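You operate a simulated robot arm through the tools that you are given. There is no shell and no other tool. Be economical: measure what you need, move in short steps, check, and stop when the job is done.

Carry out the task below with a simulated robot arm. There is one attempt and no reset: what you move stays moved.

TASK
Put one of the balls of wool from the top of the dining table on the white bill there.
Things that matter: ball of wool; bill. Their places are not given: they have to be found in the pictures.

It is judged by the outcome, as a careful person would: the job done as asked, and still so three seconds after it is handed in. It fails if anything else is knocked over, pushed out of place, dropped, spilled or broken.

THE ROBOT
A 6-joint arm with a two-finger parallel gripper, fixed in place. Base frame: the origin is at the foot of the arm, x ahead of it, y to its left, z up; the work surface is at about z = 74. Lengths are in cm, angles in degrees, forces in N, time in s.
With the tool pointing down near the work surface it reaches from about 20 to 64 cm from the base axis. Its first joint turns from -66.0 to 66.0 degrees. Payload 2.7 kg.
Tool frame: the origin (TCP) lies between the finger pads and is the grasp point; the fingertips stand 2.3 cm ahead of it; z points along the fingers, y is the line along which they close. The gripper opens to 9.4 cm. The fingers are 3.8 cm wide and 1 cm thick; the gripper's body (5.4 by 9.6 cm) begins 3.9 cm behind the TCP.
Orientation is that of the tool frame in the base frame, as [roll, pitch, yaw] about the fixed x, y, z axes, in that order (R = Rz(yaw) Ry(pitch) Rx(roll)). With the fingers straight down and closing along the base's y, the tool's x points along the base's -x, its y along +y and its z along -z.

THE INTERFACE
- The arm moves only by the tool apply_moves. Its argument "deltas" is a list of rows, each a list of 7 numbers: the shift along the tool's x, y, z in units of 20 mm (1.0 is 20 mm), then the turn, a rotation vector about the tool's x, y, z in units of 6 degrees (1.0 is 6 degrees), then the gripper command, from -1 (shut) to 1 (fully open), values between in proportion. In form: [[tx, ty, tz, rx, ry, rz, gripper], ...]. A call has 1 to 10 rows; each row shifts and turns the commanded pose from where the row before left it, along the tool's axes as they then stand. A call with a number of a shift or a turn outside -1 to 1 is refused whole. A row lasts 0.2 s, in which the tool goes at most 5 cm and 8.6 degrees; a call with a longer step from one row to the next is refused whole, and so is a gripper value outside its range. A pose out of reach is approached as far as the arm can. The call stops where the force on the tool passes 40 N (or 10 N more than at its start, if that is more) or the arm is blocked; 0.2 s more then pass. The fingers move at their own pace (about 4.5 cm/s each) and stop on an object; they squeeze with about 22 N. The grip force told is the motor's: it shows also when the fingers shut on nothing. Time passes only in rows, and 0.2 s behind the last, so rows that do not move let the fingers close. It gives the time, the measured TCP pose, the force on the tool (base axes), the opening and the grip force at its end, in the units of the frame above (readings bear some noise), and new pictures: "views" is both (left out), scene, wrist or none.
- Cameras (640 x 400 px; columns grow to the right, rows downward): "scene" is fixed at [8.12, -44.02, 139.95]; the picture's right is [0.70, -0.71, 0.00], its down [-0.43, -0.42, -0.80] and it looks along [0.57, 0.56, -0.60] (base axes); focal length 318 px, centre (320, 200). "wrist" rides on the gripper at [-3.9, 0, -4.4] in the tool frame; the picture's right is [0.00, -1.00, 0.00], its down [0.97, 0.00, -0.24] and it looks along [0.24, 0.00, 0.97] (tool axes); focal length 218 px, centre (320, 200).
- pixel_to_xyz(camera, pixels): for up to 12 pixels [column, row] of the newest picture of that camera ("zoom" is the newest enlarged one), the place [x, y, z] in the base frame of the surface seen there, good to about 0.2 cm. No time passes.
- zoom(camera, box): a new picture of the part [left, top, right, bottom] of that camera's present view, enlarged. No time passes.
- sign_off(): hands the job in; it is judged then, once.

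Work in short steps. Measure before you move; look again where a grasp or a placing could have gone wrong, and mend it. You have 60 turns and 120 pictures in all, the two below and enlarged ones among them. Open the gripper and draw the arm clear of the work before you hand the job in, unless the task says otherwise; then end with one line.

The tools are called after ">>>" as name(argument=value, ...) on one line, values as JSON. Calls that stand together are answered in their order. apply_moves: Moves the arm, as the interface text tells. Its arguments: {"type":"object","properties":{"deltas":{"type":"array"},"views":{"type":"string","enum":["both","scene","wrist","none"]}},"required":["deltas"]} The other tools are called the same way: pixel_to_xyz (camera, pixels) gives the place of the surface under pixels of a picture; zoom (camera, box) takes an enlarged picture of a part of a camera's view; sign_off () hands the job in.

At the start:

```text
clock: 0.0
tool_pos: [47.1, 5.64, 106.16]
ee_rot: [-180.0, 0.0, -179.9]
contact_force: [0.7, -0.1, 0.9]
gripper_width: 9.39
gripper_force: 0.1
```

scene: 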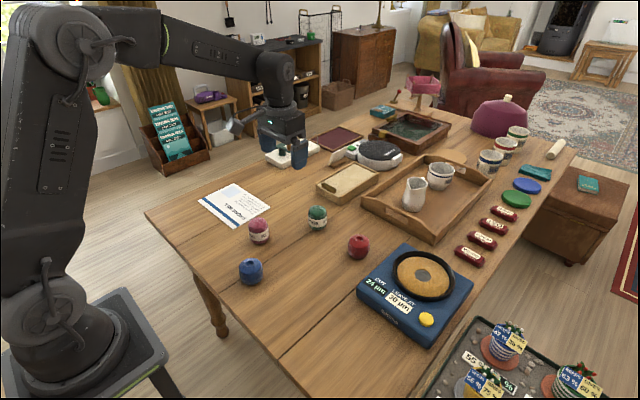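
wrist: 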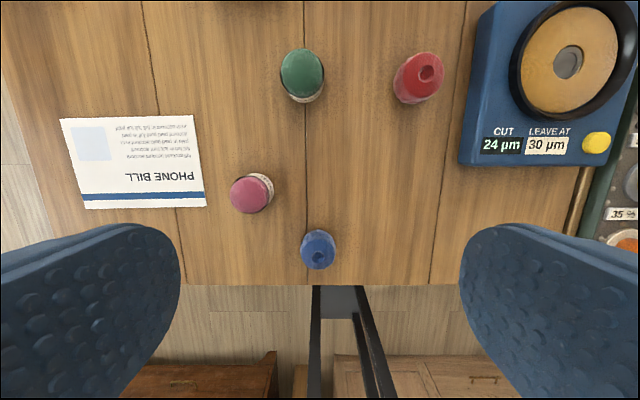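

The scene shows four wool balls (pink 258,231; green 317,217; red 358,246; blue 250,271) and the phone bill at (235,205). I measure them and look closer.

>>> pixel_to_xyz(camera="wrist", pixels=[[250, 194], [302, 73], [418, 78], [318, 248], [62, 120], [192, 116], [206, 205], [86, 208], [135, 160], [270, 190], [235, 205]])

>>> zoom(camera="scene", box=[180, 160, 400, 300])

```text
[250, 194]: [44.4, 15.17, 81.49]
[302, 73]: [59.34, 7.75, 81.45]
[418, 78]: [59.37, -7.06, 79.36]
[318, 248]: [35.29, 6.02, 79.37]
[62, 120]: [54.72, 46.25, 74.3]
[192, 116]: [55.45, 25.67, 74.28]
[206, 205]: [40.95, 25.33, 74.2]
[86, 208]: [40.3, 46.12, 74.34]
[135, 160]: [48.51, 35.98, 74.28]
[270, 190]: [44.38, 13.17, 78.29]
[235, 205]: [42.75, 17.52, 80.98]
```

```text
2.86 times, centred on (290, 230) of scene
```

zoom: 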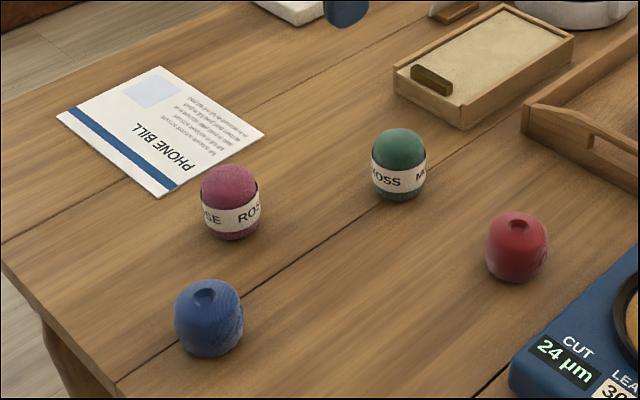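

The pink one is at about (44.4, 15), with its top at z 81.5. I look closer to be sure which objects are wool.

>>> zoom(camera="scene", box=[230, 200, 290, 240])

>>> zoom(camera="wrist", box=[210, 160, 350, 280])

>>> zoom(camera="scene", box=[225, 245, 285, 290])

```text
10.00 times, centred on (260, 220) of scene
```

zoom: 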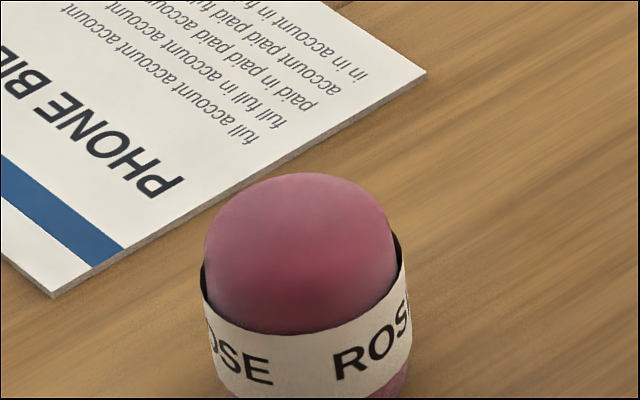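

```text
3.33 times, centred on (280, 220) of wrist
```

zoom: 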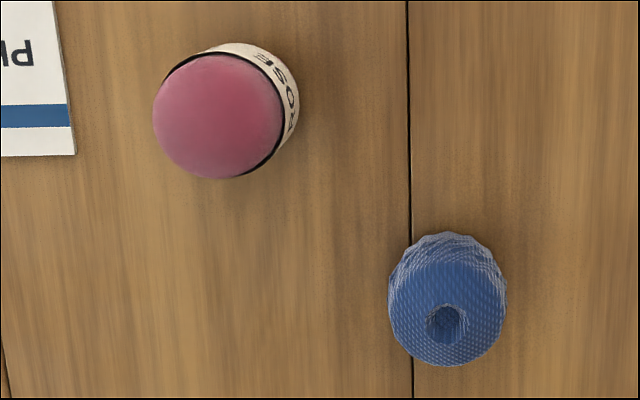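

```text
8.89 times, centred on (255, 268) of scene
```

zoom: 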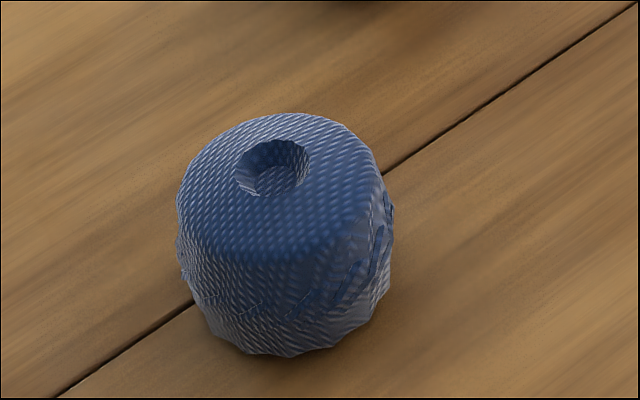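

The blue one shows a wound-yarn texture and a hollow core, so it is clearly wool. The pink and green ones are smooth with a paper band, like soap or bath bombs. I take the blue one and measure its extent.

>>> pixel_to_xyz(camera="zoom", pixels=[[200, 165], [370, 165], [300, 118], [250, 255], [275, 350], [185, 240], [388, 230], [330, 230], [275, 175], [100, 300]])

>>> pixel_to_xyz(camera="wrist", pixels=[[302, 250], [335, 250], [317, 266], [318, 238], [328, 255], [308, 245]])

```text
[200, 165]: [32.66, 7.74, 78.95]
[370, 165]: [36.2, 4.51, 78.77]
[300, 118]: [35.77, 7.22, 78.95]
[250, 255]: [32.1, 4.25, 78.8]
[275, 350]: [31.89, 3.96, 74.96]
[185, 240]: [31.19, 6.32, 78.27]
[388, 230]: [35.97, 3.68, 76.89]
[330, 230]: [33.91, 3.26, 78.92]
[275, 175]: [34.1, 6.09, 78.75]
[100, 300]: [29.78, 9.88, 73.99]
```

```text
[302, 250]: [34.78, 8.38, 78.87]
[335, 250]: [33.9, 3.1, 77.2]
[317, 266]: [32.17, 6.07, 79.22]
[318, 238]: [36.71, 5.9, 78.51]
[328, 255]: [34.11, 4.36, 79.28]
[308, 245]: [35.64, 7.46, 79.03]
```

Blue centre is about (34.3, 5.8), about 5.5 across, top at z 79.3. I move above it at z 90.

>>> apply_moves(deltas=[[0.8, 0, 1, 0, 0, 0, 1], [0.8, 0, 1, 0, 0, 0, 1], [0.8, 0, 1, 0, 0, 0, 1], [0.8, 0, 1, 0, 0, 0, 1], [0.8, 0, 1, 0, 0, 0, 1], [0.8, 0, 1, 0, 0, 0, 1], [0.8, 0.05, 1, 0, 0, 0, 1], [0.8, 0.05, 1, 0, 0, 0, 1], [0, 0, 0, 0, 0, 0, 1]])

```text
clock: 2.0
tool_pos: [34.13, 6.05, 90.17]
ee_rot: [-179.9, 0.0, -180.0]
contact_force: [-0.1, -0.3, 0.7]
gripper_width: 9.38
gripper_force: 0.0
```

scene: 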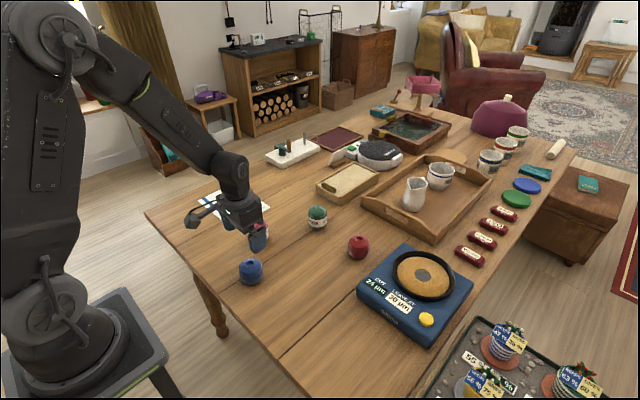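
wrist: 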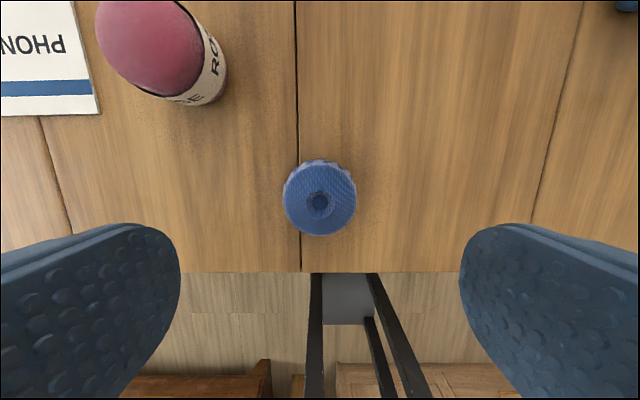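

>>> pixel_to_xyz(camera="wrist", pixels=[[319, 190], [319, 230], [288, 200], [352, 200], [319, 170]])

```text
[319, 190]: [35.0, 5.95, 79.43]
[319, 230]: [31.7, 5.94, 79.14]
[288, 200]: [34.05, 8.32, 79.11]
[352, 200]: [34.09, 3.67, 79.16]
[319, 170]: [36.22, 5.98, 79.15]
```

The centre is (34.1, 6.0), and the ball sits between the open fingers. I descend 13 cm to z 77.1 and close.

>>> apply_moves(deltas=[[0, 0, 1, 0, 0, 0, 1], [0, 0, 1, 0, 0, 0, 1], [0, 0, 1, 0, 0, 0, 1], [0, 0, 1, 0, 0, 0, 1], [0, 0, 1, 0, 0, 0, 1], [0, 0, 0.8, 0, 0, 0, 1], [0, 0, 0.7, 0, 0, 0, 1]], views="scene")

>>> apply_moves(deltas=[[0, 0, 0, 0, 0, 0, -1], [0, 0, 0, 0, 0, 0, -1], [0, 0, 0, 0, 0, 0, -1], [0, 0, 0, 0, 0, 0, -1], [0, 0, 0, 0, 0, 0, -1]])

```text
clock: 3.6
tool_pos: [34.43, 5.82, 77.26]
ee_rot: [-179.9, 0.1, -180.0]
contact_force: [0.4, -0.6, -0.2]
gripper_width: 9.41
gripper_force: 0.2
```

scene: 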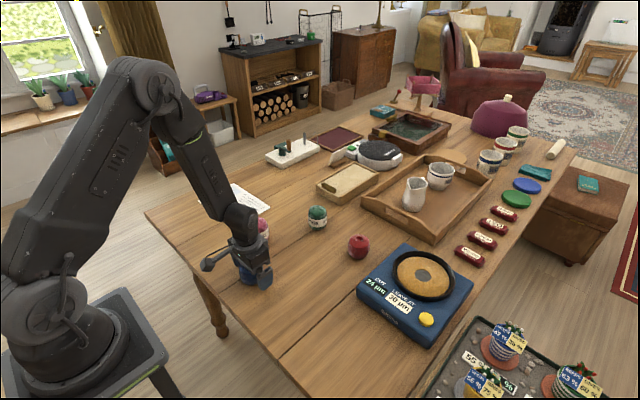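

```text
clock: 4.8
tool_pos: [34.3, 5.71, 77.29]
ee_rot: [-180.0, 0.0, 180.0]
contact_force: [0.6, 0.4, 0.2]
gripper_width: 5.83
gripper_force: 21.5
```

scene: 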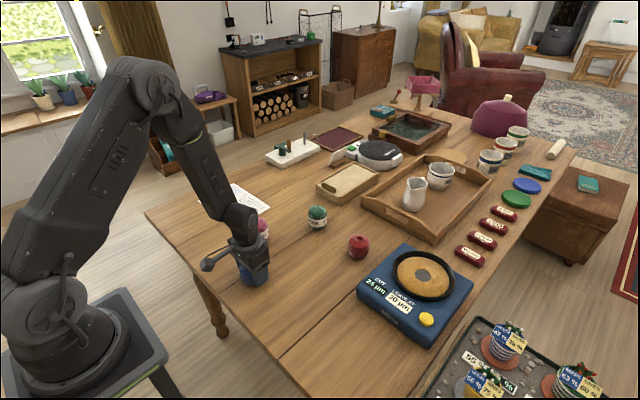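
wrist: 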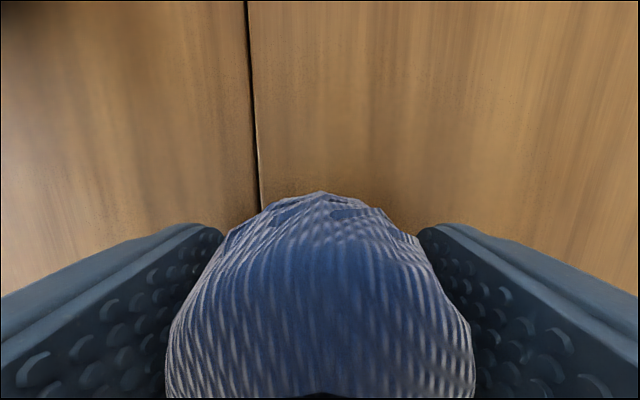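

The ball is held (opening 5.83, grip 21.5). I lift straight up 14 cm.

>>> apply_moves(deltas=[[0, 0, -0.5, 0, 0, 0, -1], [0, 0, -1, 0, 0, 0, -1], [0, 0, -1, 0, 0, 0, -1], [0, 0, -1, 0, 0, 0, -1], [0, 0, -1, 0, 0, 0, -1], [0, 0, -1, 0, 0, 0, -1], [0, 0, -1, 0, 0, 0, -1], [0, 0, -0.5, 0, 0, 0, -1]])

```text
clock: 6.6
tool_pos: [34.25, 6.03, 91.3]
ee_rot: [-179.9, -0.1, -180.0]
contact_force: [1.4, 0.3, 0.2]
gripper_width: 5.83
gripper_force: 21.7
```

scene: 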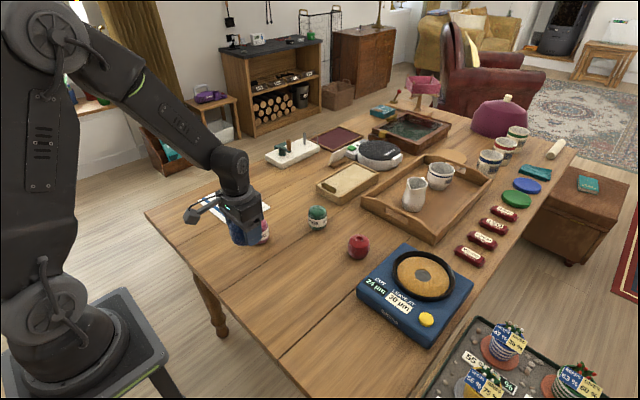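
wrist: 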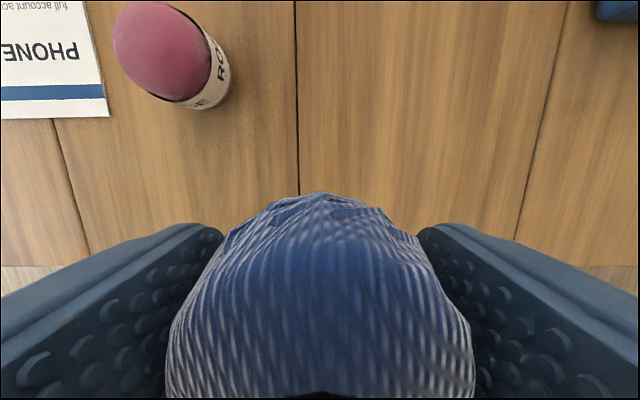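

I carry it to above the bill's middle, (47.5, 34.5), at the same height.

>>> apply_moves(deltas=[[-0.414, 0.89, 0, 0, 0, 0, -1], [-0.414, 0.89, 0, 0, 0, 0, -1], [-0.414, 0.89, 0, 0, 0, 0, -1], [-0.414, 0.89, 0, 0, 0, 0, -1], [-0.414, 0.89, 0, 0, 0, 0, -1], [-0.414, 0.89, 0, 0, 0, 0, -1], [-0.414, 0.89, 0, 0, 0, 0, -1], [-0.414, 0.89, 0, 0, 0, 0, -1]], views="none")

>>> apply_moves(deltas=[[-0.414, 0.89, 0, 0, 0, 0, -1], [-0.414, 0.89, 0, 0, 0, 0, -1], [-0.414, 0.89, 0, 0, 0, 0, -1], [-0.414, 0.89, 0, 0, 0, 0, -1], [-0.414, 0.89, 0, 0, 0, 0, -1], [-0.414, 0.89, 0, 0, 0, 0, -1], [-0.414, 0.89, 0, 0, 0, 0, -1], [-0.414, 0.89, 0, 0, 0, 0, -1], [0, 0, 0, 0, 0, 0, -1]])

```text
clock: 8.4
tool_pos: [40.92, 20.23, 91.33]
ee_rot: [180.0, 0.0, -179.9]
contact_force: [-0.4, 0.9, -0.4]
gripper_width: 5.83
gripper_force: 22.1
```

```text
clock: 10.4
tool_pos: [47.48, 34.38, 91.18]
ee_rot: [-180.0, 0.1, 180.0]
contact_force: [0.2, -0.9, -0.7]
gripper_width: 5.84
gripper_force: 21.9
```

scene: 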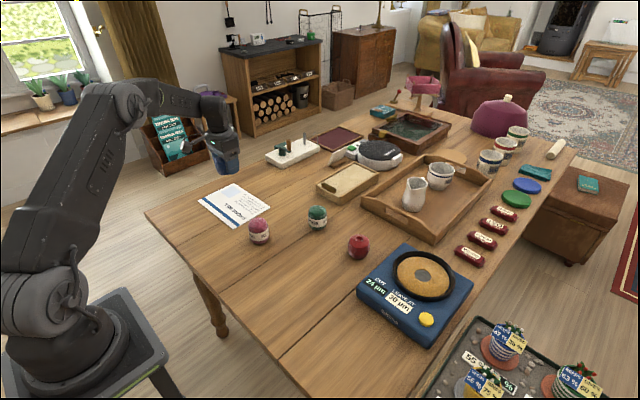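
wrist: 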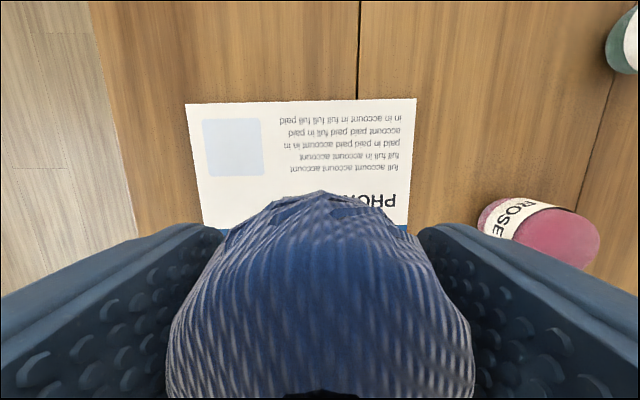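

The ball is above the bill. I descend to about z 78.2, then check.

>>> apply_moves(deltas=[[0, 0, 1, 0, 0, 0, -1], [0, 0, 1, 0, 0, 0, -1], [0, 0, 1, 0, 0, 0, -1], [0, 0, 1, 0, 0, 0, -1], [0, 0, 1, 0, 0, 0, -1], [0, 0, 1, 0, 0, 0, -1], [0, 0, 0.5, 0, 0, 0, -1], [0, 0, 0, 0, 0, 0, -1]])

```text
clock: 12.2
tool_pos: [47.47, 34.34, 78.09]
ee_rot: [180.0, -0.1, 179.9]
contact_force: [-0.5, 0.0, -0.8]
gripper_width: 5.88
gripper_force: 22.1
```

scene: 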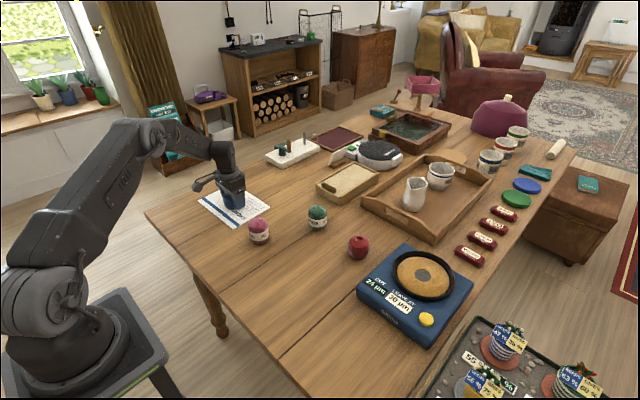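
wrist: 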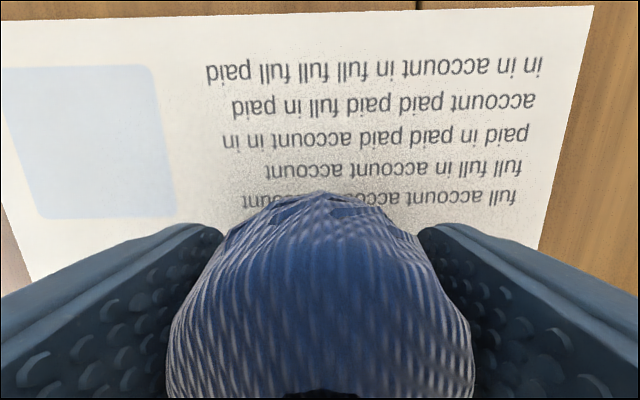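

I lower the last few millimetres until it touches.

>>> apply_moves(deltas=[[0, 0, 0.1, 0, 0, 0, -1], [0, 0, 0.1, 0, 0, 0, -1], [0, 0, 0.05, 0, 0, 0, -1]], views="none")

```text
clock: 13.0
tool_pos: [47.58, 34.33, 77.74]
ee_rot: [-180.0, 0.0, -180.0]
contact_force: [-0.3, 0.0, -0.7]
gripper_width: 5.84
gripper_force: 22.1
```

>>> apply_moves(deltas=[[0, 0, 0.05, 0, 0, 0, -1], [0, 0, 0.03, 0, 0, 0, -1]], views="none")

```text
clock: 13.6
tool_pos: [47.54, 34.45, 77.51]
ee_rot: [-180.0, 0.1, 179.9]
contact_force: [-2.8, -1.4, 6.0]
gripper_width: 5.85
gripper_force: 21.7
```

The force has risen to 6 N, so the ball rests on the bill. I open gradually.

>>> apply_moves(deltas=[[0, 0, 0, 0, 0, 0, 0.35], [0, 0, 0, 0, 0, 0, 0.5], [0, 0, 0, 0, 0, 0, 0.8], [0, 0, 0, 0, 0, 0, 1], [0, 0, 0, 0, 0, 0, 1]])

```text
clock: 14.8
tool_pos: [47.47, 34.45, 77.58]
ee_rot: [180.0, 0.0, -180.0]
contact_force: [0.0, 0.0, 0.3]
gripper_width: 9.38
gripper_force: 0.1
```

scene: 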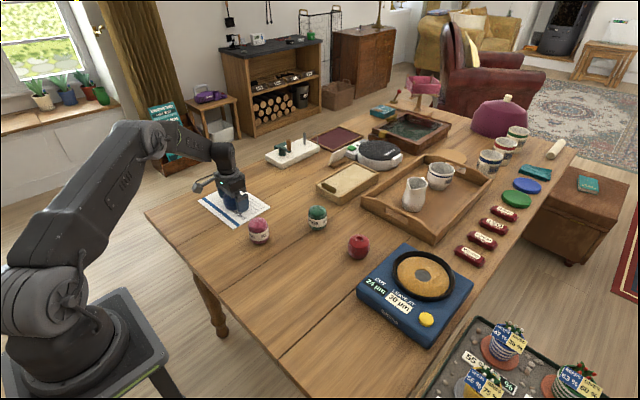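
wrist: 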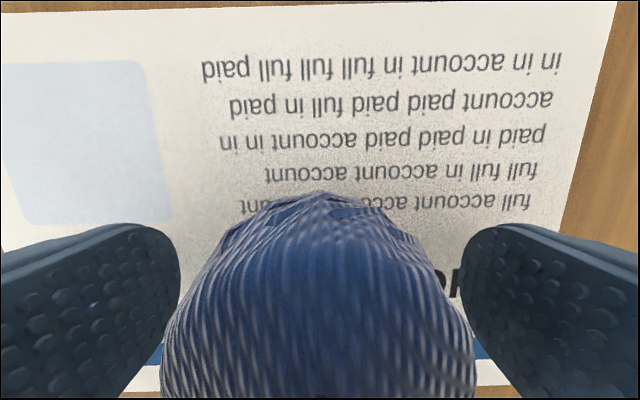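

It is released and standing. I draw straight up.

>>> apply_moves(deltas=[[0, 0, -0.4, 0, 0, 0, 1], [0, 0, -0.8, 0, 0, 0, 1], [0, 0, -1, 0, 0, 0, 1], [0, 0, -1, 0, 0, 0, 1], [0, 0, -1, 0, 0, 0, 1], [0, 0, -1, 0, 0, 0, 1], [0, 0, -1, 0, 0, 0, 1], [0, 0, -1, 0, 0, 0, 1], [0, 0, -1, 0, 0, 0, 1], [0, 0, 0, 0, 0, 0, 1]])

```text
clock: 17.0
tool_pos: [47.55, 34.35, 93.96]
ee_rot: [-179.9, 0.0, -180.0]
contact_force: [-0.3, -0.4, -0.3]
gripper_width: 9.42
gripper_force: 0.0
```

scene: 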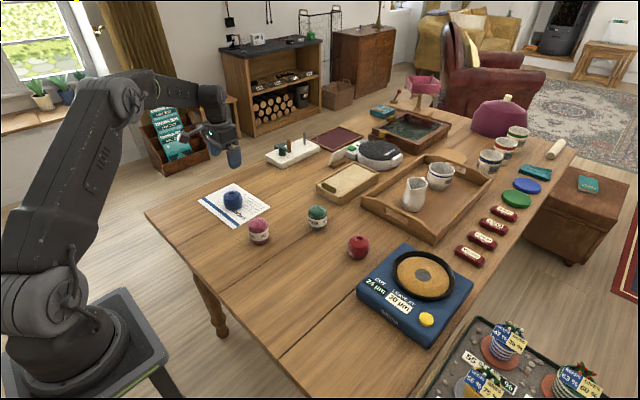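
wrist: 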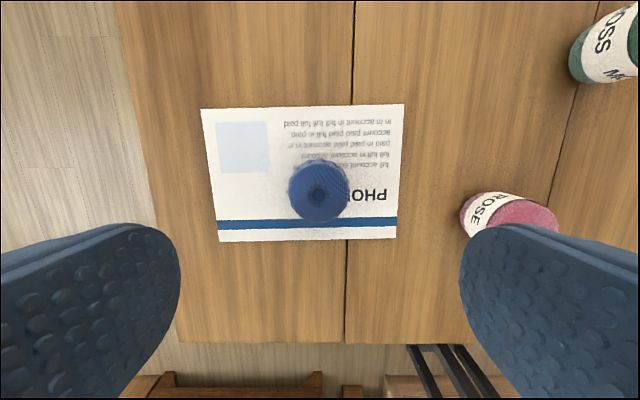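

The blue wool ball stands steadily on the bill at scene (233,197), everything else is in place, and the arm is clear with the gripper open. I hand it in.

>>> sign_off()

```text
The job is handed in.
```

The blue ball of wool is standing on the white phone bill, and nothing else on the table was moved.
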